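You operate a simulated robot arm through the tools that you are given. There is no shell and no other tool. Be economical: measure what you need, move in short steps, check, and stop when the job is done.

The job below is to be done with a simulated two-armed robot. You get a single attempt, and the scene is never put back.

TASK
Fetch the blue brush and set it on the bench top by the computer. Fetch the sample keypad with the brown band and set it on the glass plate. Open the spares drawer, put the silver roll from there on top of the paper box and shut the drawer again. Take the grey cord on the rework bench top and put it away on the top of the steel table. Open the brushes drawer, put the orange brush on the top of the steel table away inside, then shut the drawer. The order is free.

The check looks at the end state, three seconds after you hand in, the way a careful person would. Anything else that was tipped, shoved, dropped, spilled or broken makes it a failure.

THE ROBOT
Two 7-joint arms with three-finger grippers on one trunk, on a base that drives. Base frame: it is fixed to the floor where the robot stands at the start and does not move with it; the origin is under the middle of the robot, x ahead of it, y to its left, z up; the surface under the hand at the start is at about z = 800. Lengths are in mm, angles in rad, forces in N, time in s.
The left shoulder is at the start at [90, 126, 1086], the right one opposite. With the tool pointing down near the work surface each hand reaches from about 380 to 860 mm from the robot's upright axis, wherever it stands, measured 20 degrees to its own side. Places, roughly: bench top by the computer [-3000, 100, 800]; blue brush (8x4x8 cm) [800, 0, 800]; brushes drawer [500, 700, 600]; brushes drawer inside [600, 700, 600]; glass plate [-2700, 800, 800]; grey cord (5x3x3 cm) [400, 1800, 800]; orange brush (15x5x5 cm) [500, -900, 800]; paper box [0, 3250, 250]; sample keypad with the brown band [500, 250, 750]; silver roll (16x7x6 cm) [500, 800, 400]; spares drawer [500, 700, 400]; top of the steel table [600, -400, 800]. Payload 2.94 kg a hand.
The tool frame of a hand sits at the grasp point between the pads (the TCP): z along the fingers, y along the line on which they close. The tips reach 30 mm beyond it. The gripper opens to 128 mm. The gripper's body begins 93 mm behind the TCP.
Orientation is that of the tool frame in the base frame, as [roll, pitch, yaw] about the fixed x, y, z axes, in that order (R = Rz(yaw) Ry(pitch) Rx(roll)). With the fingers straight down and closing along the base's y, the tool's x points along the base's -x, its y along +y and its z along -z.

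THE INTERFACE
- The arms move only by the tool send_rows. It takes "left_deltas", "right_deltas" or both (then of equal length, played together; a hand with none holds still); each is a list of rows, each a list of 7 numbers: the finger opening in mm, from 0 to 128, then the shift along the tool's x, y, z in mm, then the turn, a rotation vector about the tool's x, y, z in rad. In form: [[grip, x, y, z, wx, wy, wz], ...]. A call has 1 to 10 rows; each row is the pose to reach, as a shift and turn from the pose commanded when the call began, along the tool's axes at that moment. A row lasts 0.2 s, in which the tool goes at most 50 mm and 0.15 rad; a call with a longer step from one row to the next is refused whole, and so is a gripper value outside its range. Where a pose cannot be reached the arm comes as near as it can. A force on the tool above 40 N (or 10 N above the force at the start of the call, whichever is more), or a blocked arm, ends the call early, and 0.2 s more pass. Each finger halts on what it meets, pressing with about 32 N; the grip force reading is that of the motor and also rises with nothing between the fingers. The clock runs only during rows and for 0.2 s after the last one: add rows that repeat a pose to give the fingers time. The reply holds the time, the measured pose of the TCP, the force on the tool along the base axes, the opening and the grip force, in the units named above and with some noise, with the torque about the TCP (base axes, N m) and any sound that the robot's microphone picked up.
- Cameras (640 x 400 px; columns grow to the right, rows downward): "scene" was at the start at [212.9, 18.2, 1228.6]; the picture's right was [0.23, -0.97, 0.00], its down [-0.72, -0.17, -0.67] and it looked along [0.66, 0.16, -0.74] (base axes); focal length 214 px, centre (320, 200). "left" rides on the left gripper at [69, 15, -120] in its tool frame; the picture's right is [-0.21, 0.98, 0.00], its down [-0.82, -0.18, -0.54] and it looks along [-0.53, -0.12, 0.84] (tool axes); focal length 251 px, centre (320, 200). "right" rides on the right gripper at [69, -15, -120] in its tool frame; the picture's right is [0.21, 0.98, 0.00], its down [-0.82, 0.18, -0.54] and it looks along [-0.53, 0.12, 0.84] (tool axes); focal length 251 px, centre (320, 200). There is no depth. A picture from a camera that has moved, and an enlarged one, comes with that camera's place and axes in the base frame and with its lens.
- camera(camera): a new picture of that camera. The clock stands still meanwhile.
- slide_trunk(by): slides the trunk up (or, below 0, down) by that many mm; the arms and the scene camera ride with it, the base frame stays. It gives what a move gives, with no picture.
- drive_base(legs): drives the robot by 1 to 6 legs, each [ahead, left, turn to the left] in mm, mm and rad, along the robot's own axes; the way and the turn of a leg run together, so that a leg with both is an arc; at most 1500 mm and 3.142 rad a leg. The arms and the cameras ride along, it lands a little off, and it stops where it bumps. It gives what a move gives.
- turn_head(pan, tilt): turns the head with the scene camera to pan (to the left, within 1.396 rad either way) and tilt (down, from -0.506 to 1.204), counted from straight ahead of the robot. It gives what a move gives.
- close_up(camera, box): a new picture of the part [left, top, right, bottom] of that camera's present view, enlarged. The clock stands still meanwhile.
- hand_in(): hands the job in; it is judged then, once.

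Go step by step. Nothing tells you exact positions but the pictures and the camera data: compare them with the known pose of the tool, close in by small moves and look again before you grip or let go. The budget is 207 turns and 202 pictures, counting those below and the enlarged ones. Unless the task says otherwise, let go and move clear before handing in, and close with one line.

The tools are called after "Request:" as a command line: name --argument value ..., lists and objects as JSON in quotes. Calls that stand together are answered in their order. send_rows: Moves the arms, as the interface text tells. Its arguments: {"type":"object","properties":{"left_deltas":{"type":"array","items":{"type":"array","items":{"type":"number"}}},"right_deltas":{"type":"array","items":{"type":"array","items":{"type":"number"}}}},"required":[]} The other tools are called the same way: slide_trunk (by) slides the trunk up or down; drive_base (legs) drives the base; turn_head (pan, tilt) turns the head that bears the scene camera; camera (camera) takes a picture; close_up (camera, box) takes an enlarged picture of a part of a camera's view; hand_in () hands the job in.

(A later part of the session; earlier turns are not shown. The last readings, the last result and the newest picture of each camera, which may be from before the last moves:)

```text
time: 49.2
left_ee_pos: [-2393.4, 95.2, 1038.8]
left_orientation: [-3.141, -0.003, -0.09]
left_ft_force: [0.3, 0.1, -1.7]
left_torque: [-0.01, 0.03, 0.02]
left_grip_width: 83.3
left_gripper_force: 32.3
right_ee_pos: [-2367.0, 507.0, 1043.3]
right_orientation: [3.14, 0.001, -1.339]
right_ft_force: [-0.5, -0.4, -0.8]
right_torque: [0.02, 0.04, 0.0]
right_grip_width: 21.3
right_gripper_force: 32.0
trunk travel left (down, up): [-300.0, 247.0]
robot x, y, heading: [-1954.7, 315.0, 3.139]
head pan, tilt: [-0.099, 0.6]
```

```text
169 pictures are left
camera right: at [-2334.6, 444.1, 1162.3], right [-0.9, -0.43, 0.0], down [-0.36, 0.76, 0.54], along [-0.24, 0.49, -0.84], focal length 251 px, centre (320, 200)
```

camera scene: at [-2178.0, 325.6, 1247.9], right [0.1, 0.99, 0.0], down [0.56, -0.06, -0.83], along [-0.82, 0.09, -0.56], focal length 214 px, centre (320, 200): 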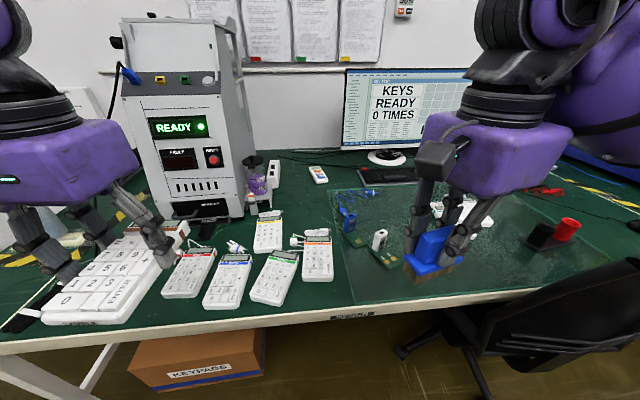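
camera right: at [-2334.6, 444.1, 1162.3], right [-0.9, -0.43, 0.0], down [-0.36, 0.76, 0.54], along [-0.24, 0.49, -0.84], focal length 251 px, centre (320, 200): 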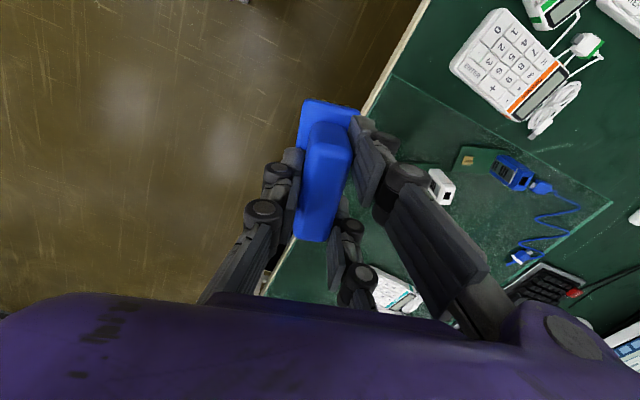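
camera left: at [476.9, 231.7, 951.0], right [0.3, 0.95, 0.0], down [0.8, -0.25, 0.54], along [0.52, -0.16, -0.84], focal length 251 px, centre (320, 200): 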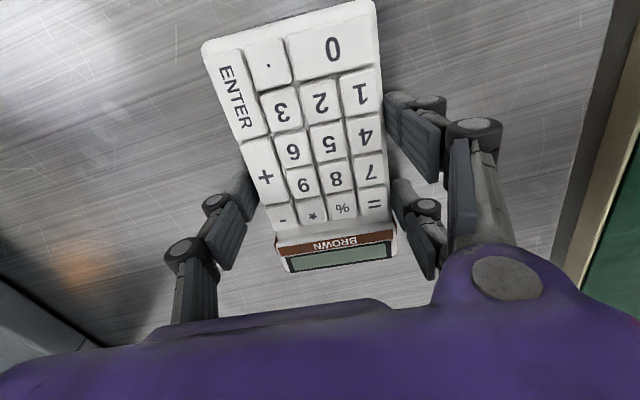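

There is clear green bench between the orange keypad and the remote. I'll drive 80 mm closer and carry the brush over about (-2800,330).

Request:
drive_base --legs '[[80, 0, 0]]'

Request:
send_rows --right_deltas '[[10, 10, 42, 0, 0, 0, 0], [10, 20, 84, 0, 0, 0, 0], [10, 30, 126, 0, 0, 0, 0], [10, 40, 168, 0, 0, 0, 0], [10, 50, 210, 0, 0, 0, 0], [10, 60, 252, 10, 0, 0, 0], [10, 71, 294, 30, 0, 0, 0], [10, 81, 335, 55, 0, 0, 0], [10, 88, 365, 80, 0, 0, 0], [10, 92, 384, 105, 0, 0, 0]]'

Request:
camera --camera "scene"

Request:
camera --camera "right"

```text
time: 50.3
left_ee_pos: [-2475.9, 95.4, 1038.9]
left_orientation: [3.141, -0.001, -0.09]
left_ft_force: [-0.2, 0.3, -1.4]
left_torque: [0.0, -0.03, 0.05]
left_grip_width: 83.7
left_gripper_force: 31.8
right_ee_pos: [-2446.3, 508.7, 1042.2]
right_orientation: [3.138, 0.001, -1.338]
right_ft_force: [-0.4, -0.9, -0.5]
right_torque: [0.0, -0.01, 0.02]
right_grip_width: 21.2
right_gripper_force: 31.8
trunk travel left (down, up): [-300.0, 247.0]
robot x, y, heading: [-2033.3, 314.0, 3.131]
head pan, tilt: [-0.099, 0.6]
```

```text
time: 52.5
left_ee_pos: [-2474.2, 96.1, 1038.8]
left_orientation: [-3.141, -0.001, -0.09]
left_ft_force: [-0.7, 0.1, -1.5]
left_torque: [0.02, -0.02, -0.02]
left_grip_width: 83.6
left_gripper_force: 32.3
right_ee_pos: [-2801.9, 329.7, 935.0]
right_orientation: [3.14, 0.002, -1.339]
right_ft_force: [-0.2, -0.7, 0.1]
right_torque: [0.02, -0.04, -0.01]
right_grip_width: 21.1
right_gripper_force: 31.9
trunk travel left (down, up): [-300.0, 247.0]
robot x, y, heading: [-2031.4, 316.7, 3.135]
head pan, tilt: [-0.099, 0.6]
```

```text
168 pictures are left
camera scene: at [-2258.7, 325.8, 1247.8], right [0.1, 0.99, 0.0], down [0.56, -0.06, -0.82], along [-0.82, 0.09, -0.57], focal length 214 px, centre (320, 200)
```

scene: 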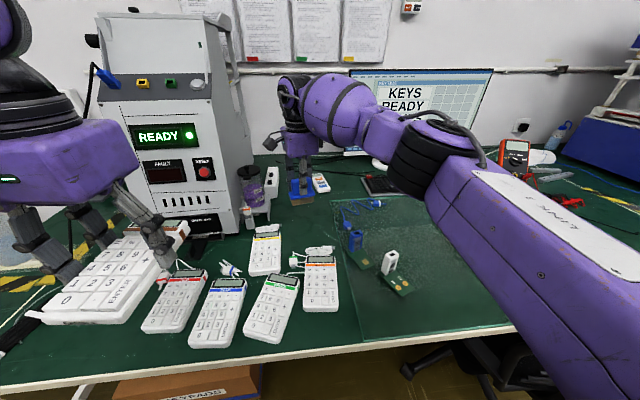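

```text
167 pictures are left
camera right: at [-2770.8, 265.2, 1055.2], right [-0.9, -0.43, 0.0], down [-0.36, 0.76, 0.54], along [-0.24, 0.49, -0.84], focal length 251 px, centre (320, 200)
```

right: 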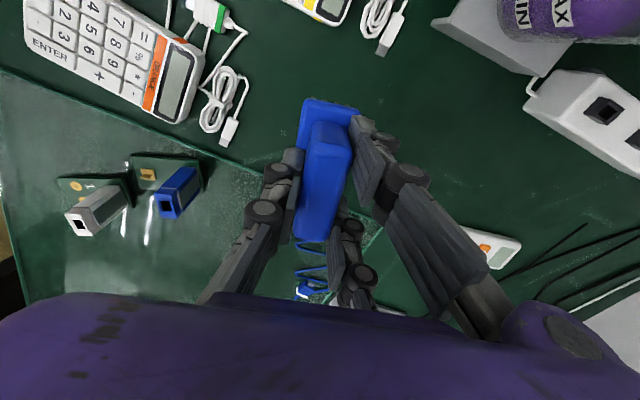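

Request:
send_rows --right_deltas '[[10, 0, 0, 30, 0, 0, 0], [10, 0, 0, 55, 0, 0, 0], [10, 0, 0, 64, 0, 0, 0], [10, 0, 0, 68, 0, 0, 0], [10, 0, 0, 68, 0, 0, 0]]'

Request:
close_up --camera "scene" --box '[240, 130, 360, 230]'

```text
time: 53.7
left_ee_pos: [-2474.9, 96.1, 1037.9]
left_orientation: [-3.139, 0.0, -0.09]
left_ft_force: [0.9, 0.1, -1.1]
left_torque: [0.05, -0.02, 0.03]
left_grip_width: 83.7
left_gripper_force: 32.0
right_ee_pos: [-2800.3, 331.1, 871.4]
right_orientation: [3.14, 0.0, -1.337]
right_ft_force: [0.1, -0.1, -0.5]
right_torque: [0.0, 0.02, -0.01]
right_grip_width: 21.4
right_gripper_force: 32.2
trunk travel left (down, up): [-300.0, 247.0]
robot x, y, heading: [-2035.7, 318.1, 3.135]
head pan, tilt: [-0.099, 0.6]
```

```text
4.00 times, centred on (300, 180) of scene
camera zoom: at [-2258.1, 326.1, 1247.9], right [0.1, 0.99, 0.0], down [0.56, -0.06, -0.83], along [-0.82, 0.09, -0.56], focal length 858 px, centre (400, 280)
```

zoom: 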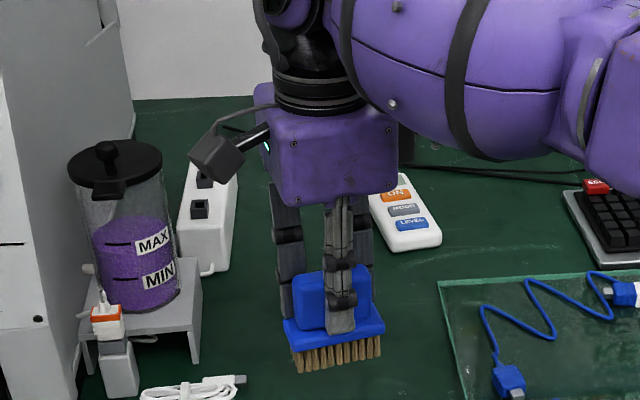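

Not in contact yet; I'll lower a few more millimetres at a time.

Request:
send_rows --right_deltas '[[10, 0, 0, 2, 0, 0, 0], [10, 0, 0, 4, 0, 0, 0], [10, 0, 0, 5, 0, 0, 0], [10, 0, 0, 6, 0, 0, 0]]'

```text
time: 54.7
left_ee_pos: [-2473.5, 96.5, 1039.0]
left_orientation: [-3.141, -0.001, -0.091]
left_ft_force: [-0.1, -0.4, -2.0]
left_torque: [0.04, 0.0, 0.01]
left_grip_width: 83.6
left_gripper_force: 32.0
right_ee_pos: [-2799.8, 332.6, 865.2]
right_orientation: [3.14, -0.001, -1.338]
right_ft_force: [-0.5, 0.5, -0.2]
right_torque: [-0.01, 0.03, 0.01]
right_grip_width: 21.3
right_gripper_force: 32.2
trunk travel left (down, up): [-300.0, 247.0]
robot x, y, heading: [-2033.6, 316.1, 3.138]
head pan, tilt: [-0.099, 0.6]
```

Request:
send_rows --right_deltas '[[10, 0, 0, 1, 0, 0, 0], [10, 0, 0, 2, 0, 0, 0], [10, 0, 0, 3, 0, 0, 0], [10, 0, 0, 4, 0, 0, 0]]'

Request:
close_up --camera "scene" --box '[240, 130, 360, 230]'

```text
time: 55.7
left_ee_pos: [-2473.9, 96.3, 1038.9]
left_orientation: [-3.14, -0.002, -0.09]
left_ft_force: [-0.2, -0.8, -1.4]
left_torque: [-0.01, -0.02, 0.01]
left_grip_width: 83.3
left_gripper_force: 31.9
right_ee_pos: [-2799.3, 332.1, 859.6]
right_orientation: [3.139, 0.001, -1.338]
right_ft_force: [0.4, 0.0, -0.5]
right_torque: [0.02, 0.0, 0.0]
right_grip_width: 21.5
right_gripper_force: 31.5
trunk travel left (down, up): [-300.0, 247.0]
robot x, y, heading: [-2031.4, 314.7, 3.134]
head pan, tilt: [-0.099, 0.6]
```

```text
4.00 times, centred on (300, 180) of scene
camera zoom: at [-2258.1, 326.2, 1247.9], right [0.1, 0.99, 0.0], down [0.56, -0.06, -0.82], along [-0.82, 0.09, -0.57], focal length 858 px, centre (400, 280)
```

zoom: 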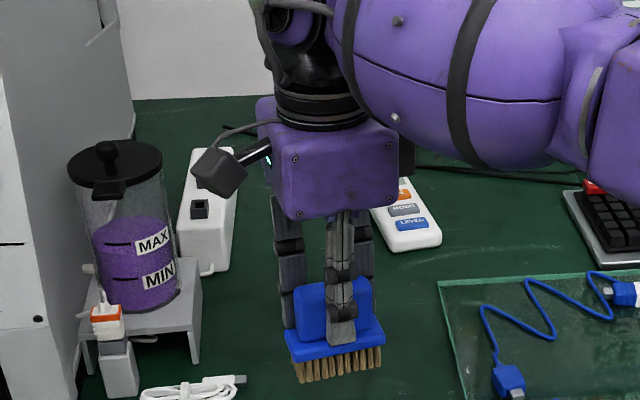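

Request:
send_rows --right_deltas '[[10, 0, 0, 2, 0, 0, 0], [10, 0, 0, 4, 0, 0, 0], [10, 0, 0, 6, 0, 0, 0], [10, 0, 0, 7, 0, 0, 0], [10, 0, 0, 8, 0, 0, 0]]'

```text
time: 56.9
left_ee_pos: [-2475.6, 95.9, 1038.7]
left_orientation: [-3.141, -0.002, -0.092]
left_ft_force: [0.1, 0.2, -1.3]
left_torque: [0.02, 0.01, -0.05]
left_grip_width: 83.5
left_gripper_force: 32.0
right_ee_pos: [-2799.4, 331.8, 852.9]
right_orientation: [3.14, 0.0, -1.339]
right_ft_force: [-0.1, 0.4, -0.2]
right_torque: [0.0, 0.01, 0.0]
right_grip_width: 21.4
right_gripper_force: 32.1
trunk travel left (down, up): [-300.0, 247.0]
robot x, y, heading: [-2030.2, 315.5, 3.135]
head pan, tilt: [-0.099, 0.6]
```

Request:
send_rows --right_deltas '[[10, 0, 0, 3, 0, 0, 0], [10, 0, 0, 6, 0, 0, 0], [10, 0, 0, 9, 0, 0, 0], [10, 0, 0, 12, 0, 0, 0], [10, 0, 0, 15, 0, 0, 0], [10, 0, 0, 18, 0, 0, 0]]'

Request:
camera --camera "right"

Request:
close_up --camera "scene" --box '[240, 130, 360, 230]'

```text
time: 58.3
left_ee_pos: [-2474.2, 95.8, 1039.0]
left_orientation: [3.141, -0.003, -0.092]
left_ft_force: [0.0, -0.1, -1.9]
left_torque: [-0.01, -0.02, -0.02]
left_grip_width: 83.5
left_gripper_force: 32.5
right_ee_pos: [-2797.3, 331.6, 834.5]
right_orientation: [3.138, -0.001, -1.339]
right_ft_force: [-0.4, 0.6, -0.6]
right_torque: [-0.02, 0.03, 0.02]
right_grip_width: 21.2
right_gripper_force: 32.0
trunk travel left (down, up): [-300.0, 247.0]
robot x, y, heading: [-2036.3, 314.3, 3.135]
head pan, tilt: [-0.099, 0.6]
```

```text
164 pictures are left
camera right: at [-2767.1, 267.3, 953.4], right [-0.9, -0.43, 0.0], down [-0.36, 0.76, 0.54], along [-0.23, 0.49, -0.84], focal length 251 px, centre (320, 200)
```

right: 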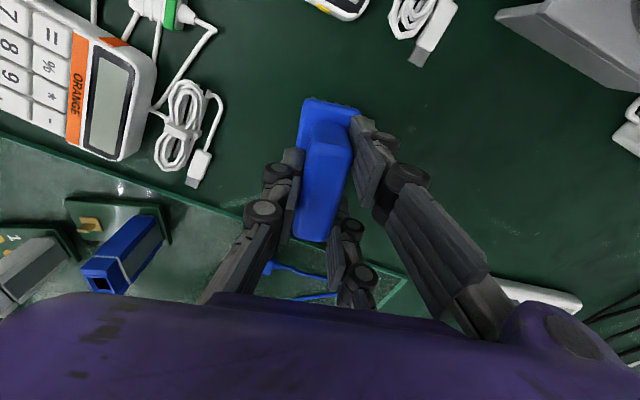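

```text
4.00 times, centred on (300, 180) of scene
camera zoom: at [-2258.2, 326.2, 1247.9], right [0.1, 0.99, 0.0], down [0.56, -0.06, -0.82], along [-0.82, 0.09, -0.57], focal length 858 px, centre (400, 280)
```

zoom: 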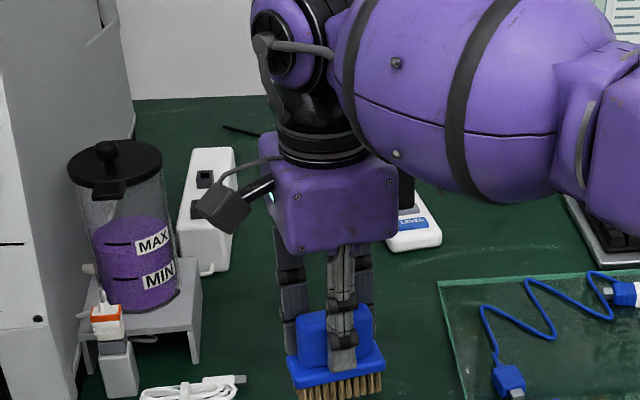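

The bench top comes out at z≈757, from the cable tip in two views. I'll lower another 12 mm.

Request:
send_rows --right_deltas '[[10, 0, 0, 4, 0, 0, 0], [10, 0, 0, 8, 0, 0, 0], [10, 0, 0, 10, 0, 0, 0], [10, 0, 0, 12, 0, 0, 0], [10, 0, 0, 12, 0, 0, 0]]'

```text
time: 59.5
left_ee_pos: [-2473.8, 96.7, 1039.2]
left_orientation: [-3.141, -0.002, -0.091]
left_ft_force: [-0.3, 0.1, -1.1]
left_torque: [0.0, 0.01, 0.0]
left_grip_width: 83.4
left_gripper_force: 32.0
right_ee_pos: [-2798.8, 332.1, 822.1]
right_orientation: [3.139, 0.0, -1.341]
right_ft_force: [0.1, 0.7, -0.4]
right_torque: [0.0, -0.02, 0.0]
right_grip_width: 21.3
right_gripper_force: 32.0
trunk travel left (down, up): [-300.0, 247.0]
robot x, y, heading: [-2030.6, 315.5, 3.137]
head pan, tilt: [-0.099, 0.6]
```

Request:
send_rows --right_deltas '[[10, 0, 0, 2, 0, 0, 0], [10, 0, 0, 4, 0, 0, 0], [10, 0, 0, 5, 0, 0, 0], [10, 0, 0, 6, 0, 0, 0], [10, 0, 0, 7, 0, 0, 0], [10, 0, 0, 8, 0, 0, 0]]'

Request:
camera --camera "scene"

```text
time: 60.9
left_ee_pos: [-2473.6, 96.1, 1039.9]
left_orientation: [-3.141, 0.0, -0.089]
left_ft_force: [0.2, -0.3, -2.1]
left_torque: [0.0, 0.01, 0.01]
left_grip_width: 83.6
left_gripper_force: 31.4
right_ee_pos: [-2798.0, 330.4, 814.9]
right_orientation: [3.14, 0.0, -1.338]
right_ft_force: [2.0, 0.8, 4.2]
right_torque: [0.18, -0.14, -0.06]
right_grip_width: 21.2
right_gripper_force: 31.7
trunk travel left (down, up): [-300.0, 247.0]
robot x, y, heading: [-2035.3, 312.2, 3.141]
head pan, tilt: [-0.099, 0.6]
```

```text
162 pictures are left
camera scene: at [-2257.3, 326.1, 1248.1], right [0.1, 0.99, 0.0], down [0.56, -0.06, -0.83], along [-0.82, 0.09, -0.56], focal length 214 px, centre (320, 200)
```

scene: 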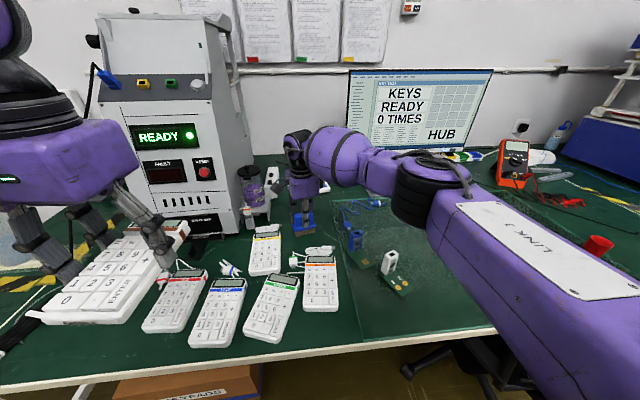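

Contact is felt at 815, so I'll release and lift.

Request:
send_rows --right_deltas '[[22, 0, 0, -1, 0, 0, 0], [35, 0, 0, -1, 0, 0, 0], [55, 0, 0, -1, 0, 0, 0], [70, 0, 0, -1, 0, 0, 0], [70, 0, 0, -1, 0, 0, 0], [70, 0, 0, -30, 0, 0, 0], [70, 0, 0, -70, 0, 0, 0], [70, 0, 0, -110, 0, 0, 0], [70, 0, 0, -150, 0, 0, 0], [70, 0, 0, -190, 0, 0, 0]]'

Request:
camera --camera "right"

Request:
close_up --camera "scene" --box '[240, 150, 480, 310]'

```text
time: 63.1
left_ee_pos: [-2472.8, 95.7, 1038.5]
left_orientation: [-3.141, 0.0, -0.091]
left_ft_force: [-0.1, 1.0, -1.7]
left_torque: [-0.01, 0.02, -0.01]
left_grip_width: 83.4
left_gripper_force: 32.2
right_ee_pos: [-2798.4, 329.8, 1006.7]
right_orientation: [3.14, 0.0, -1.338]
right_ft_force: [-0.1, 0.5, -0.7]
right_torque: [-0.02, 0.03, -0.01]
right_grip_width: 70.2
right_gripper_force: 0.1
trunk travel left (down, up): [-300.0, 247.0]
robot x, y, heading: [-2036.4, 317.1, 3.142]
head pan, tilt: [-0.099, 0.6]
```

```text
161 pictures are left
camera right: at [-2766.0, 264.7, 1126.5], right [-0.9, -0.43, 0.0], down [-0.36, 0.76, 0.54], along [-0.24, 0.49, -0.84], focal length 251 px, centre (320, 200)
```

right: 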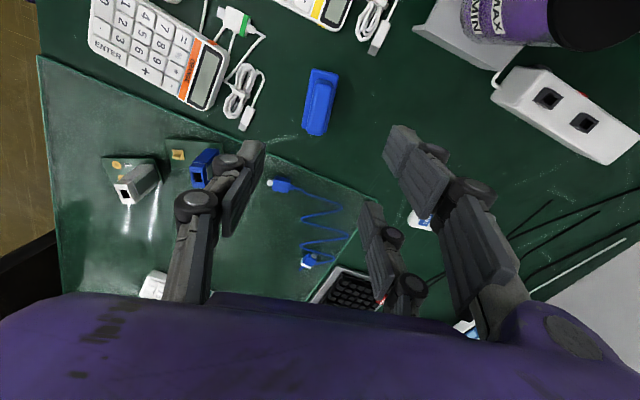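

```text
2.50 times, centred on (360, 230) of scene
camera zoom: at [-2257.2, 326.0, 1248.1], right [0.1, 0.99, 0.0], down [0.56, -0.06, -0.83], along [-0.82, 0.09, -0.56], focal length 536 px, centre (220, 125)
```

zoom: 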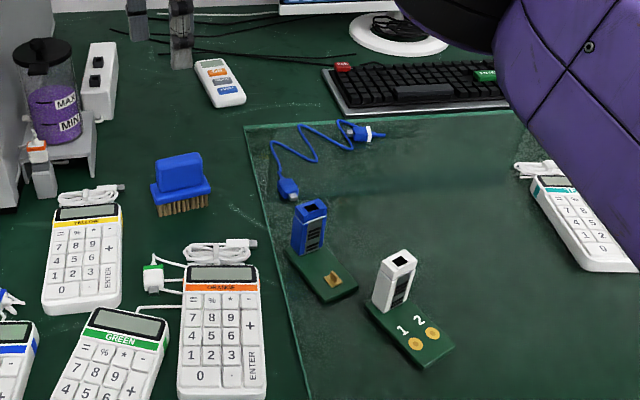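

The brush stands well on the bench. I'll retract the right hand, then shift right and turn slightly to bring the left hand over the plate's free centre, about (-2585,695).

Request:
send_rows --right_deltas '[[70, -10, -40, -10, 0, 0, 0], [70, -20, -80, -20, 0, 0, 0], [70, -30, -120, -30, 0, 0, 0], [70, -40, -160, -40, 0, 0, 0], [70, -50, -200, -50, 0, 0, 0], [70, -60, -240, -60, 0, 0, 0], [70, -70, -280, -70, 0, 0, 0], [70, -80, -320, -80, 0, 0, 0], [70, -92, -360, -95, 0, 0, 0], [70, -92, -375, -110, 0, 0, 0]]'

Request:
drive_base --legs '[[0, -150, 0], [0, 0, -0.2]]'

Request:
turn_head --pan -0.4 --tilt 0.7

Request:
camera --camera "scene"

Request:
camera --camera "left"

```text
time: 65.3
left_ee_pos: [-2472.7, 96.0, 1038.5]
left_orientation: [3.14, 0.001, -0.09]
left_ft_force: [-0.7, 0.7, -1.4]
left_torque: [0.02, 0.01, 0.0]
left_grip_width: 83.4
left_gripper_force: 32.0
right_ee_pos: [-2455.6, 508.3, 1115.2]
right_orientation: [3.14, 0.001, -1.34]
right_ft_force: [-1.2, 0.4, -0.1]
right_torque: [0.01, 0.02, 0.01]
right_grip_width: 70.0
right_gripper_force: 0.2
trunk travel left (down, up): [-300.0, 247.0]
robot x, y, heading: [-2037.0, 316.2, 3.136]
head pan, tilt: [-0.099, 0.6]
```

```text
time: 68.0
left_ee_pos: [-2507.6, 334.0, 1037.8]
left_orientation: [-3.141, -0.002, -0.284]
left_ft_force: [-0.2, 0.7, -1.9]
left_torque: [-0.03, 0.0, 0.0]
left_grip_width: 83.4
left_gripper_force: 32.3
right_ee_pos: [-2411.9, 735.1, 1114.6]
right_orientation: [3.14, -0.001, -1.534]
right_ft_force: [0.2, 0.2, -0.2]
right_torque: [0.02, -0.01, -0.03]
right_grip_width: 70.2
right_gripper_force: 0.0
trunk travel left (down, up): [-300.0, 247.0]
robot x, y, heading: [-2034.4, 468.4, 2.943]
head pan, tilt: [-0.099, 0.6]
```

```text
time: 68.8
left_ee_pos: [-2507.4, 334.6, 1038.7]
left_orientation: [-3.14, -0.001, -0.285]
left_ft_force: [-0.2, -0.2, -1.8]
left_torque: [-0.05, -0.02, 0.0]
left_grip_width: 83.5
left_gripper_force: 31.9
right_ee_pos: [-2410.2, 735.3, 1115.2]
right_orientation: [3.139, 0.0, -1.533]
right_ft_force: [-0.2, 0.7, -0.5]
right_torque: [0.02, -0.01, -0.02]
right_grip_width: 70.0
right_gripper_force: 0.0
trunk travel left (down, up): [-300.0, 247.0]
robot x, y, heading: [-2036.1, 463.6, 2.944]
head pan, tilt: [-0.4, 0.7]
```

```text
159 pictures are left
camera scene: at [-2237.0, 539.8, 1239.3], right [0.56, 0.83, 0.0], down [0.53, -0.36, -0.77], along [-0.63, 0.43, -0.64], focal length 214 px, centre (320, 200)
```

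scene: 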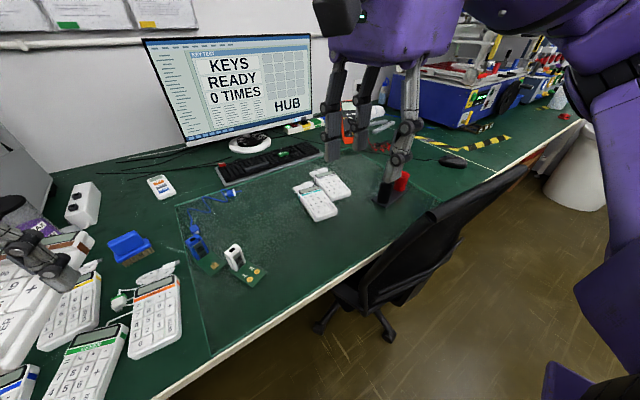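

```text
158 pictures are left
camera left: at [-2446.3, 300.2, 1157.8], right [-0.48, -0.88, 0.0], down [-0.74, 0.4, 0.54], along [-0.47, 0.26, -0.84], focal length 251 px, centre (320, 200)
```

left: 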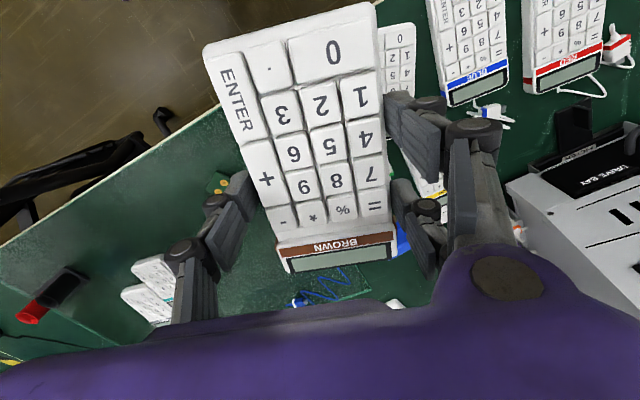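

The plate is clear between the white plug board and the teal keypads. I'll move the right hand further out, then bring the keypad over (-2590,700) and straighten it.

Request:
send_rows --right_deltas '[[70, -45, -11, -10, 0, 0, 0], [70, -90, -22, -20, 0, 0, 0], [70, -135, -33, -30, 0, 0, 0], [70, -180, -44, -30, 0, 0, 0]]'

Request:
send_rows --left_deltas '[[60, -20, -37, 0, 0, 0, -0.05], [60, -41, -73, 5, 0, 0, -0.1], [60, -62, -110, 10, 0, 0, -0.15], [60, -82, -147, 15, 0, 0, -0.2], [60, -102, -183, 25, 0, 0, -0.25], [60, -122, -220, 35, 0, 0, -0.285], [60, -143, -257, 45, 0, 0, -0.285], [60, -163, -294, 60, 0, 0, -0.285], [60, -182, -327, 80, 0, 0, -0.285], [60, -182, -327, 110, 0, 0, -0.285]]'

Request:
camera --camera "scene"

Request:
camera --camera "left"

```text
time: 69.8
left_ee_pos: [-2507.8, 334.2, 1039.4]
left_orientation: [3.141, -0.001, -0.285]
left_ft_force: [-0.2, -0.2, -2.1]
left_torque: [0.0, 0.0, 0.0]
left_grip_width: 83.5
left_gripper_force: 32.2
right_ee_pos: [-2385.4, 900.0, 1134.6]
right_orientation: [3.134, -0.019, -1.545]
right_ft_force: [0.7, -0.4, -0.3]
right_torque: [0.02, 0.05, 0.01]
right_grip_width: 70.0
right_gripper_force: 0.1
right hand out of reach, approached as far as the arm can: row 4
trunk travel left (down, up): [-300.0, 247.0]
robot x, y, heading: [-2033.8, 463.9, 2.942]
head pan, tilt: [-0.4, 0.7]
```

```text
time: 72.0
left_ee_pos: [-2526.3, 490.3, 987.8]
left_orientation: [-3.141, -0.002, 0.002]
left_ft_force: [-0.3, -0.8, -1.3]
left_torque: [-0.01, -0.04, 0.02]
left_grip_width: 83.7
left_gripper_force: 31.8
left hand out of reach, approached as far as the arm can: row 4, 5, 6, 7, 8, 9, 10
right_ee_pos: [-2385.6, 899.2, 1132.1]
right_orientation: [3.137, -0.02, -1.545]
right_ft_force: [0.0, -0.5, 0.0]
right_torque: [-0.01, 0.0, -0.03]
right_grip_width: 69.8
right_gripper_force: 0.1
trunk travel left (down, up): [-300.0, 247.0]
robot x, y, heading: [-2033.0, 467.2, 2.942]
head pan, tilt: [-0.4, 0.7]
```

```text
157 pictures are left
camera scene: at [-2237.1, 539.8, 1239.3], right [0.56, 0.83, 0.0], down [0.53, -0.36, -0.76], along [-0.63, 0.43, -0.64], focal length 214 px, centre (320, 200)
```

scene: 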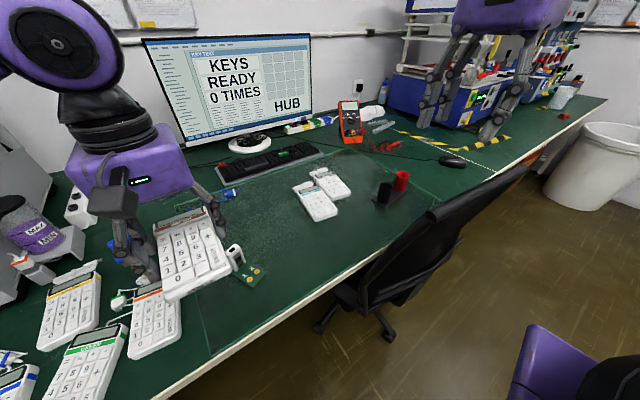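

```text
156 pictures are left
camera left: at [-2458.1, 474.8, 1107.6], right [-0.21, -0.98, 0.0], down [-0.82, 0.18, 0.54], along [-0.53, 0.12, -0.84], focal length 251 px, centre (320, 200)
```

left: 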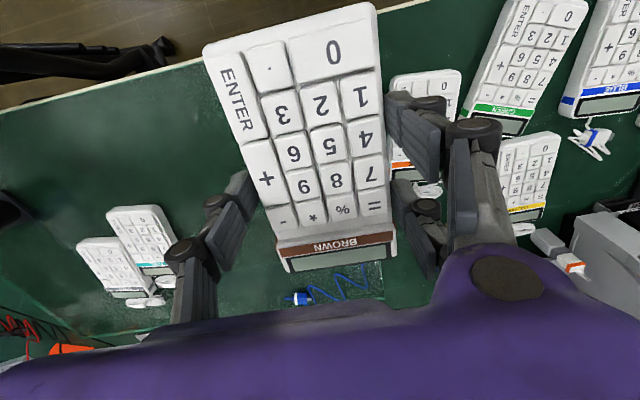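

The left arm can't cross that far, so I'll turn the robot further right, which puts the plate on its left-hand side.

Request:
drive_base --legs '[[0, 0, -0.25]]'

Request:
drive_base --legs '[[0, 0, -0.22]]'

Request:
turn_head --pan 0.1 --tilt 0.8

Request:
camera --camera "scene"

Request:
camera --camera "left"

```text
time: 73.2
left_ee_pos: [-2505.2, 609.7, 988.7]
left_orientation: [-3.14, 0.001, -0.248]
left_ft_force: [0.0, 0.5, -1.5]
left_torque: [-0.02, 0.01, 0.0]
left_grip_width: 83.7
left_gripper_force: 32.0
right_ee_pos: [-2268.2, 973.1, 1131.9]
right_orientation: [3.137, -0.019, -1.796]
right_ft_force: [-0.1, 0.6, 0.1]
right_torque: [0.01, 0.0, 0.0]
right_grip_width: 70.1
right_gripper_force: 0.1
trunk travel left (down, up): [-300.0, 247.0]
robot x, y, heading: [-2033.4, 467.0, 2.691]
head pan, tilt: [-0.4, 0.7]
```

```text
time: 74.4
left_ee_pos: [-2463.0, 710.2, 988.2]
left_orientation: [3.141, 0.0, -0.467]
left_ft_force: [0.2, -0.4, -1.3]
left_torque: [0.02, -0.01, -0.01]
left_grip_width: 83.5
left_gripper_force: 31.8
right_ee_pos: [-2151.8, 1012.7, 1131.9]
right_orientation: [3.137, -0.019, -2.011]
right_ft_force: [-0.1, 1.3, -0.2]
right_torque: [0.0, 0.01, -0.03]
right_grip_width: 70.0
right_gripper_force: 0.0
trunk travel left (down, up): [-300.0, 247.0]
robot x, y, heading: [-2032.9, 464.3, 2.474]
head pan, tilt: [-0.4, 0.7]
```

```text
time: 75.4
left_ee_pos: [-2464.0, 709.3, 987.7]
left_orientation: [3.141, 0.0, -0.466]
left_ft_force: [-0.2, -0.6, -0.5]
left_torque: [0.03, -0.03, -0.02]
left_grip_width: 83.7
left_gripper_force: 31.8
right_ee_pos: [-2152.7, 1012.8, 1132.6]
right_orientation: [3.135, -0.02, -2.013]
right_ft_force: [-0.5, -0.3, -0.5]
right_torque: [0.0, -0.02, 0.02]
right_grip_width: 70.4
right_gripper_force: 0.1
trunk travel left (down, up): [-300.0, 247.0]
robot x, y, heading: [-2033.7, 467.9, 2.475]
head pan, tilt: [0.099, 0.799]
```

```text
155 pictures are left
camera scene: at [-2191.9, 615.2, 1236.7], right [0.79, 0.61, 0.0], down [0.41, -0.53, -0.74], along [-0.46, 0.59, -0.67], focal length 214 px, centre (320, 200)
```

scene: 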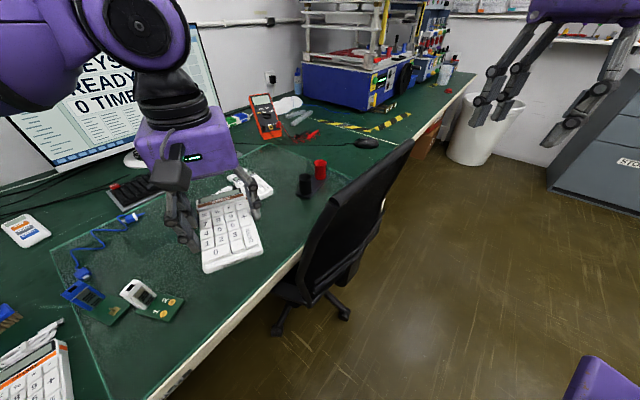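

```text
154 pictures are left
camera left: at [-2408.3, 665.0, 1107.7], right [-0.63, -0.78, 0.0], down [-0.65, 0.53, 0.54], along [-0.42, 0.34, -0.84], focal length 251 px, centre (320, 200)
```

left: 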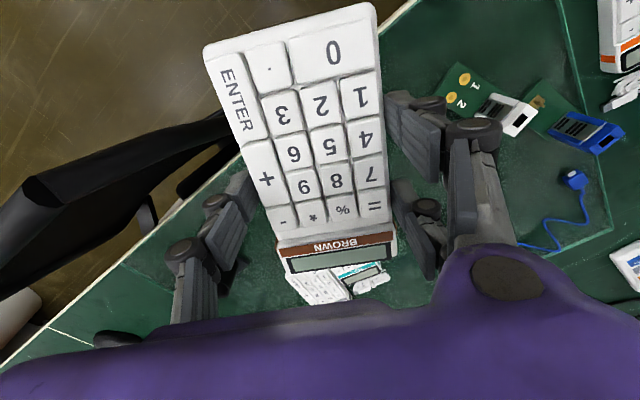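

Request:
send_rows --left_deltas '[[60, -30, 20, 0, 0, 0, -0.1], [60, -60, 40, 0, 0, 0, -0.2], [60, -90, 60, 0, 0, 0, -0.3], [60, -122, 82, 10, 0, 0, -0.4], [60, -122, 82, 50, 0, 0, -0.44], [60, -122, 82, 90, 0, 0, -0.44], [60, -122, 82, 90, 0, 0, -0.44]]'

Request:
camera --camera "scene"

Request:
camera --camera "left"

```text
time: 77.0
left_ee_pos: [-2606.5, 693.0, 901.2]
left_orientation: [-3.14, 0.0, -0.024]
left_ft_force: [0.5, 0.0, -0.9]
left_torque: [-0.04, -0.01, -0.04]
left_grip_width: 83.7
left_gripper_force: 32.2
right_ee_pos: [-2151.6, 1012.3, 1131.7]
right_orientation: [3.135, -0.019, -2.011]
right_ft_force: [-0.1, -0.2, 1.3]
right_torque: [0.0, 0.0, 0.0]
right_grip_width: 70.1
right_gripper_force: 0.0
trunk travel left (down, up): [-300.0, 247.0]
robot x, y, heading: [-2036.2, 462.3, 2.473]
head pan, tilt: [0.099, 0.799]
```

```text
153 pictures are left
camera scene: at [-2191.4, 615.2, 1236.9], right [0.79, 0.61, 0.0], down [0.41, -0.53, -0.75], along [-0.46, 0.59, -0.67], focal length 214 px, centre (320, 200)
```

scene: 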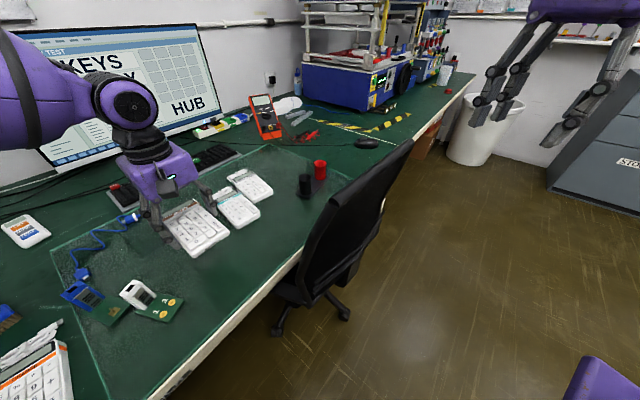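

```text
152 pictures are left
camera left: at [-2538.9, 676.0, 1020.0], right [-0.24, -0.97, 0.0], down [-0.82, 0.2, 0.54], along [-0.52, 0.13, -0.84], focal length 251 px, centre (320, 200)
```

left: 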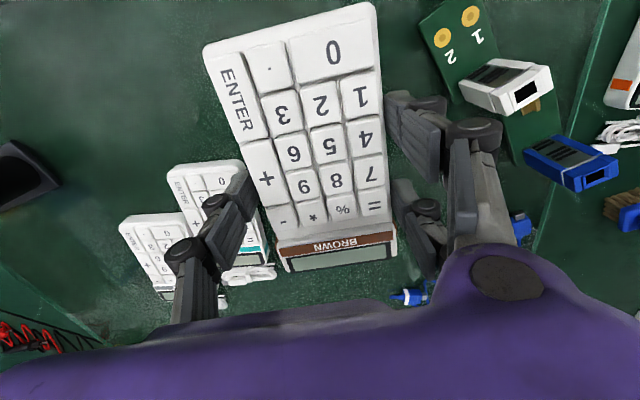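

Clearance is about 50 mm either side, so I'll lower it here.

Request:
send_rows --left_deltas '[[60, 0, 0, 40, 0, 0, 0], [60, 0, 0, 75, 0, 0, 0], [60, 0, 0, 98, 0, 0, 0], [60, 0, 0, 104, 0, 0, 0], [60, 0, 0, 106, 0, 0, 0], [60, 0, 0, 108, 0, 0, 0]]'

Request:
camera --camera "scene"

```text
time: 78.4
left_ee_pos: [-2609.4, 690.7, 791.5]
left_orientation: [-3.14, -0.001, -0.025]
left_ft_force: [0.4, -0.4, -2.1]
left_torque: [0.0, 0.0, 0.02]
left_grip_width: 83.5
left_gripper_force: 32.1
right_ee_pos: [-2151.9, 1011.9, 1132.3]
right_orientation: [3.138, -0.02, -2.012]
right_ft_force: [-0.5, -0.4, -0.4]
right_torque: [-0.01, 0.03, 0.0]
right_grip_width: 70.2
right_gripper_force: 0.0
trunk travel left (down, up): [-300.0, 247.0]
robot x, y, heading: [-2036.4, 467.1, 2.475]
head pan, tilt: [0.099, 0.799]
```

```text
151 pictures are left
camera scene: at [-2191.9, 615.3, 1236.8], right [0.79, 0.61, 0.0], down [0.41, -0.53, -0.75], along [-0.46, 0.59, -0.67], focal length 214 px, centre (320, 200)
```

scene: 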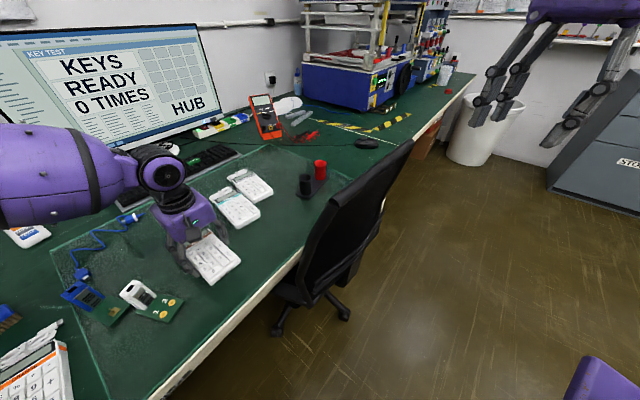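

Request:
send_rows --left_deltas '[[60, 0, 0, 2, 0, 0, 0], [60, 0, 0, 3, 0, 0, 0], [60, 0, 0, 4, 0, 0, 0], [60, 0, 0, 5, 0, 0, 0]]'

```text
time: 79.4
left_ee_pos: [-2608.8, 691.1, 788.5]
left_orientation: [-3.137, 0.001, -0.026]
left_ft_force: [-1.9, -1.3, 22.4]
left_torque: [-0.09, 0.01, -0.21]
left_grip_width: 83.9
left_gripper_force: 31.9
right_ee_pos: [-2151.6, 1011.5, 1133.4]
right_orientation: [3.135, -0.017, -2.012]
right_ft_force: [-0.8, -0.7, -0.8]
right_torque: [-0.01, 0.03, -0.02]
right_grip_width: 70.2
right_gripper_force: 0.0
trunk travel left (down, up): [-300.0, 247.0]
robot x, y, heading: [-2035.6, 465.0, 2.474]
head pan, tilt: [0.099, 0.799]
```

Contact is made on the plate. I'll release and rise.

Request:
send_rows --left_deltas '[[84, 0, 0, -2, 0, 0, 0], [92, 0, 0, -2, 0, 0, 0], [104, 0, 0, -2, 0, 0, 0], [104, 0, 0, -2, 0, 0, 0], [104, 0, 0, -30, 0, 0, 0], [104, 0, 0, -75, 0, 0, 0], [104, 0, 0, -120, 0, 0, 0], [104, 0, 0, -165, 0, 0, 0], [104, 0, 0, -210, 0, 0, 0], [104, 0, 0, -250, 0, 0, 0]]'

Request:
camera --camera "scene"

Request:
camera --camera "left"

```text
time: 81.6
left_ee_pos: [-2610.5, 690.6, 1037.8]
left_orientation: [3.141, -0.002, -0.026]
left_ft_force: [-0.3, -0.3, -0.3]
left_torque: [0.0, -0.01, -0.01]
left_grip_width: 104.1
left_gripper_force: 0.1
right_ee_pos: [-2151.7, 1011.8, 1132.3]
right_orientation: [3.137, -0.02, -2.012]
right_ft_force: [-1.1, 0.0, -0.5]
right_torque: [0.02, -0.02, -0.02]
right_grip_width: 70.2
right_gripper_force: 0.0
trunk travel left (down, up): [-300.0, 247.0]
robot x, y, heading: [-2032.7, 469.2, 2.474]
head pan, tilt: [0.099, 0.799]
```

```text
150 pictures are left
camera scene: at [-2191.5, 615.2, 1236.9], right [0.79, 0.61, 0.0], down [0.41, -0.53, -0.75], along [-0.46, 0.59, -0.67], focal length 214 px, centre (320, 200)
```

scene: 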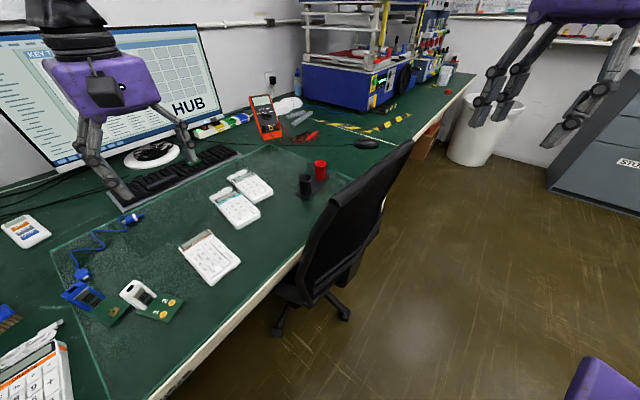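

```text
149 pictures are left
camera left: at [-2542.2, 673.9, 1156.6], right [-0.24, -0.97, 0.0], down [-0.82, 0.2, 0.54], along [-0.52, 0.13, -0.84], focal length 251 px, centre (320, 200)
```

left: 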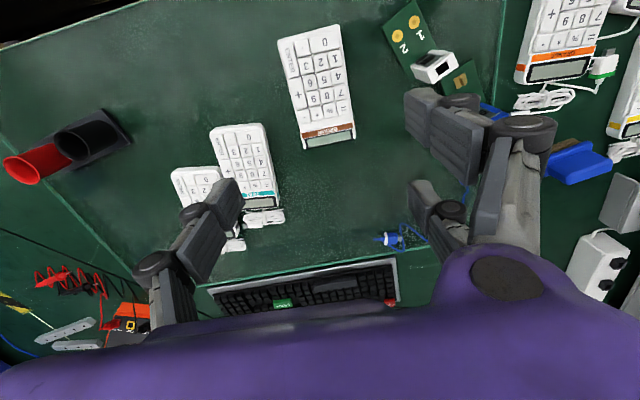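

Both items are delivered. I'll retract, back off and go to the drawers.

Request:
send_rows --left_deltas '[[104, 32, 24, 0, 0, 0, 0], [104, 64, 48, 0, 0, 0, 0], [104, 96, 72, 0, 0, 0, 0], [104, 128, 96, 0, 0, 0, 0]]' --right_deltas '[[70, 0, 0, 0, 0, 0, 0], [70, 0, 0, 0, 0, 0, 0], [70, 0, 0, 0, 0, 0, 0], [70, 0, 0, 0, 0, 0, 0]]'

Request:
drive_base --legs '[[-500, 0, 0], [0, 0, -2.475]]'

Request:
turn_head --pan 0.3 --tilt 0.4

Request:
camera --camera "scene"

```text
time: 82.6
left_ee_pos: [-2483.5, 591.7, 1033.9]
left_orientation: [-3.14, 0.001, -0.026]
left_ft_force: [0.3, -0.6, 0.2]
left_torque: [0.03, 0.05, -0.02]
left_grip_width: 103.6
left_gripper_force: 0.0
right_ee_pos: [-2151.1, 1012.9, 1132.9]
right_orientation: [3.133, -0.018, -2.012]
right_ft_force: [0.6, -0.8, -0.6]
right_torque: [0.03, 0.01, 0.02]
right_grip_width: 70.2
right_gripper_force: 0.2
trunk travel left (down, up): [-300.0, 247.0]
robot x, y, heading: [-2035.4, 467.7, 2.471]
head pan, tilt: [0.099, 0.799]
```

```text
time: 91.5
left_ee_pos: [-1196.0, 314.5, 1035.0]
left_orientation: [3.141, -0.002, -2.53]
left_ft_force: [0.6, -0.4, -0.9]
left_torque: [0.01, -0.01, 0.01]
left_grip_width: 104.2
left_gripper_force: 0.1
right_ee_pos: [-1213.9, -220.1, 1132.6]
right_orientation: [3.138, -0.019, 1.766]
right_ft_force: [-0.9, -0.1, -0.3]
right_torque: [0.03, 0.01, -0.02]
right_grip_width: 69.8
right_gripper_force: 0.0
trunk travel left (down, up): [-300.0, 247.0]
robot x, y, heading: [-1635.8, 146.7, -0.029]
head pan, tilt: [0.099, 0.799]
```

```text
time: 92.3
left_ee_pos: [-1196.5, 314.1, 1035.1]
left_orientation: [-3.14, -0.002, -2.532]
left_ft_force: [1.0, -0.2, -0.4]
left_torque: [-0.01, -0.02, -0.02]
left_grip_width: 103.7
left_gripper_force: 0.0
right_ee_pos: [-1213.8, -221.1, 1133.2]
right_orientation: [3.136, -0.019, 1.765]
right_ft_force: [-0.5, -0.2, -0.1]
right_torque: [0.02, 0.0, 0.04]
right_grip_width: 69.9
right_gripper_force: 0.0
trunk travel left (down, up): [-300.0, 247.0]
robot x, y, heading: [-1634.6, 146.1, -0.029]
head pan, tilt: [0.3, 0.4]
```

```text
148 pictures are left
camera scene: at [-1409.4, 168.3, 1266.1], right [0.27, -0.96, 0.0], down [-0.38, -0.1, -0.92], along [0.89, 0.25, -0.39], focal length 214 px, centre (320, 200)
```

scene: 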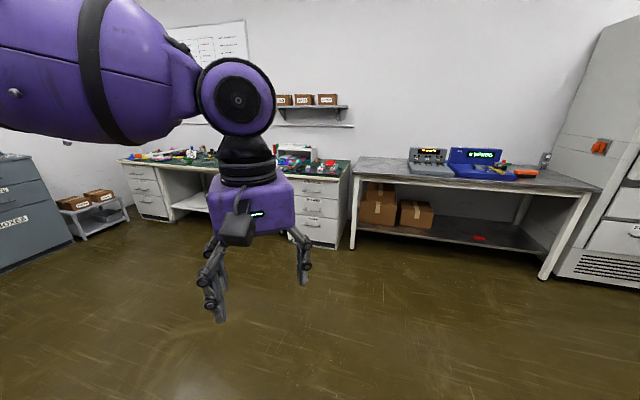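

Request:
close_up --camera "scene" --box '[40, 130, 360, 260]'

Request:
drive_base --legs '[[1050, 500, 0.03]]'

Request:
turn_head --pan 0 --tilt 0.6

Request:
camera --camera "scene"

```text
2.00 times, centred on (200, 195) of scene
camera zoom: at [-1409.4, 168.3, 1266.1], right [0.27, -0.96, 0.0], down [-0.38, -0.1, -0.92], along [0.89, 0.25, -0.39], focal length 429 px, centre (560, 210)
```

zoom: 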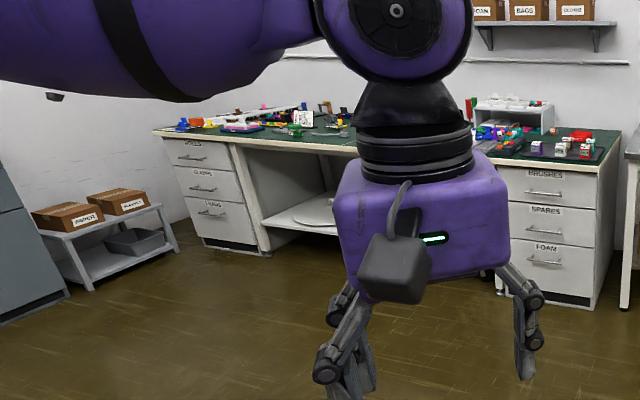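

```text
time: 98.2
left_ee_pos: [-144.1, 806.1, 1035.5]
left_orientation: [3.14, -0.003, -2.509]
left_ft_force: [0.3, 1.2, 0.6]
left_torque: [0.01, 0.01, -0.02]
left_grip_width: 104.0
left_gripper_force: 0.1
right_ee_pos: [-152.7, 272.5, 1131.9]
right_orientation: [3.138, -0.02, 1.786]
right_ft_force: [-0.6, -0.1, 0.5]
right_torque: [0.01, 0.01, -0.02]
right_grip_width: 70.2
right_gripper_force: 0.0
trunk travel left (down, up): [-300.0, 247.0]
robot x, y, heading: [-579.1, 630.9, -0.015]
head pan, tilt: [0.3, 0.4]
```

```text
time: 99.0
left_ee_pos: [-145.3, 806.7, 1035.6]
left_orientation: [3.141, -0.001, -2.511]
left_ft_force: [0.8, 0.4, -0.8]
left_torque: [0.0, 0.02, -0.02]
left_grip_width: 103.8
left_gripper_force: 0.1
right_ee_pos: [-152.6, 271.5, 1132.7]
right_orientation: [3.136, -0.019, 1.786]
right_ft_force: [-0.7, -0.5, -0.1]
right_torque: [0.0, 0.01, -0.01]
right_grip_width: 69.9
right_gripper_force: 0.1
trunk travel left (down, up): [-300.0, 247.0]
robot x, y, heading: [-578.0, 632.9, -0.009]
head pan, tilt: [0.0, 0.6]
```

```text
146 pictures are left
camera scene: at [-355.7, 630.4, 1248.0], right [-0.01, -1.0, 0.0], down [-0.56, 0.01, -0.83], along [0.83, -0.01, -0.56], focal length 214 px, centre (320, 200)
```

scene: 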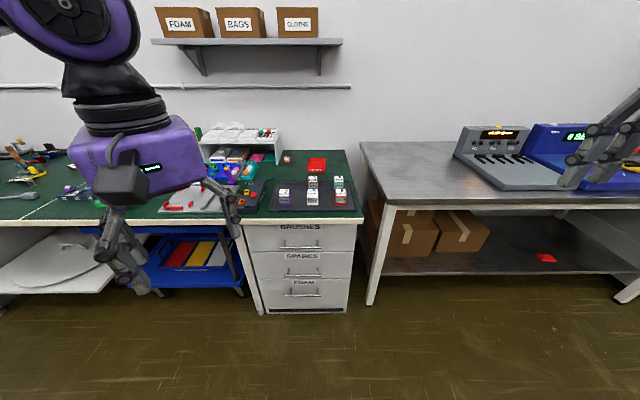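

The drawer unit reads BRUSHES (top), SPARES, FOAM, with horizontal bar handles near y≈703; the spares handle is at z≈448. I'll drive in, lower the trunk and look closely.

Request:
drive_base --legs '[[90, 165, 0.01]]'

Request:
slide_trunk --by -300

Request:
turn_head --pan 0 --tilt 0.5

Request:
camera --camera "scene"

```text
time: 101.1
left_ee_pos: [-54.9, 977.1, 1035.6]
left_orientation: [3.141, 0.0, -2.507]
left_ft_force: [-0.1, -0.2, -0.2]
left_torque: [-0.05, 0.03, 0.02]
left_grip_width: 103.8
left_gripper_force: 0.1
right_ee_pos: [-60.2, 441.9, 1133.0]
right_orientation: [3.135, -0.021, 1.791]
right_ft_force: [0.1, 0.3, 0.2]
right_torque: [-0.05, -0.02, 0.02]
right_grip_width: 69.5
right_gripper_force: 0.1
trunk travel left (down, up): [-300.0, 247.0]
robot x, y, heading: [-486.6, 799.8, -0.006]
head pan, tilt: [0.0, 0.6]
```

```text
time: 104.1
left_ee_pos: [-54.0, 976.0, 735.2]
left_orientation: [-3.141, -0.001, -2.508]
left_ft_force: [0.2, -0.4, 0.1]
left_torque: [0.02, 0.01, 0.02]
left_grip_width: 104.0
left_gripper_force: 0.1
right_ee_pos: [-59.8, 440.6, 831.5]
right_orientation: [3.137, -0.02, 1.791]
right_ft_force: [0.1, 0.1, 0.0]
right_torque: [0.01, 0.0, 0.0]
right_grip_width: 69.9
right_gripper_force: 0.1
trunk travel left (down, up): [0.0, 547.0]
robot x, y, heading: [-491.6, 800.6, 0.004]
head pan, tilt: [0.0, 0.6]
```

```text
time: 104.8
left_ee_pos: [-53.7, 976.8, 736.7]
left_orientation: [-3.14, 0.001, -2.505]
left_ft_force: [-0.9, -0.9, 0.1]
left_torque: [-0.03, 0.0, -0.01]
left_grip_width: 104.0
left_gripper_force: 0.1
right_ee_pos: [-59.5, 441.6, 832.0]
right_orientation: [3.136, -0.018, 1.791]
right_ft_force: [0.4, 0.6, 0.1]
right_torque: [0.0, 0.0, 0.0]
right_grip_width: 70.2
right_gripper_force: 0.0
trunk travel left (down, up): [0.0, 547.0]
robot x, y, heading: [-488.4, 799.2, -0.001]
head pan, tilt: [0.0, 0.499]
```

```text
145 pictures are left
camera scene: at [-166.9, 798.0, 947.4], right [0.0, -1.0, 0.0], down [-0.48, 0.0, -0.88], along [0.88, 0.0, -0.48], focal length 214 px, centre (320, 200)
```

scene: 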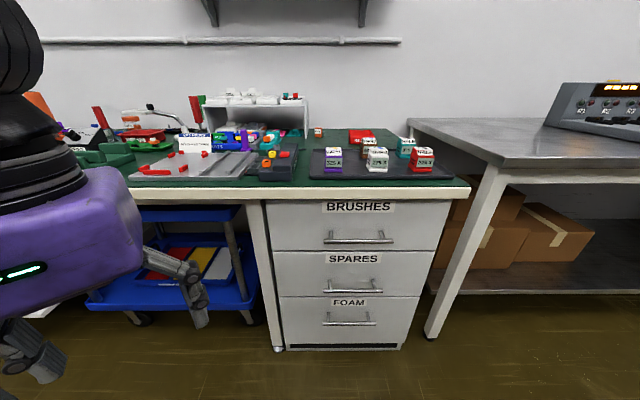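

Request:
close_up --camera "scene" --box '[260, 180, 460, 360]'

Request:
send_rows --right_deltas '[[70, 10, 0, 20, 0, 0, 0.1], [70, 20, 0, 40, -0.1, 0, 0.2], [70, 30, 0, 60, -0.25, 0, 0.22], [70, 40, 0, 80, -0.4, 0, 0.22], [70, 50, 0, 100, -0.55, 0, 0.22], [70, 60, 0, 120, -0.7, 0, 0.22]]'

```text
2.22 times, centred on (360, 270) of scene
camera zoom: at [-166.9, 798.0, 947.4], right [0.0, -1.0, 0.0], down [-0.48, 0.0, -0.88], along [0.88, 0.0, -0.48], focal length 477 px, centre (231, 44)
```

zoom: 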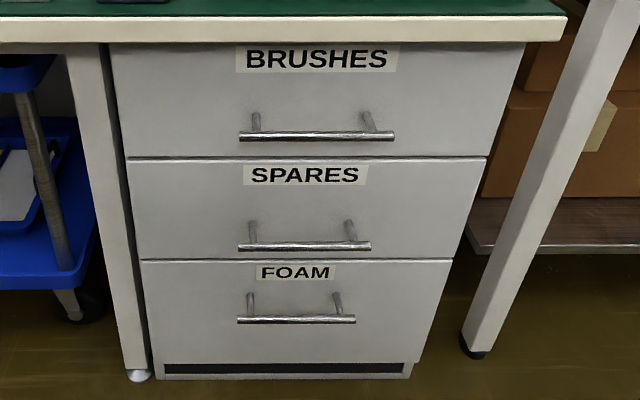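

```text
refused: row 3 steps farther than a row can; nothing moved
```

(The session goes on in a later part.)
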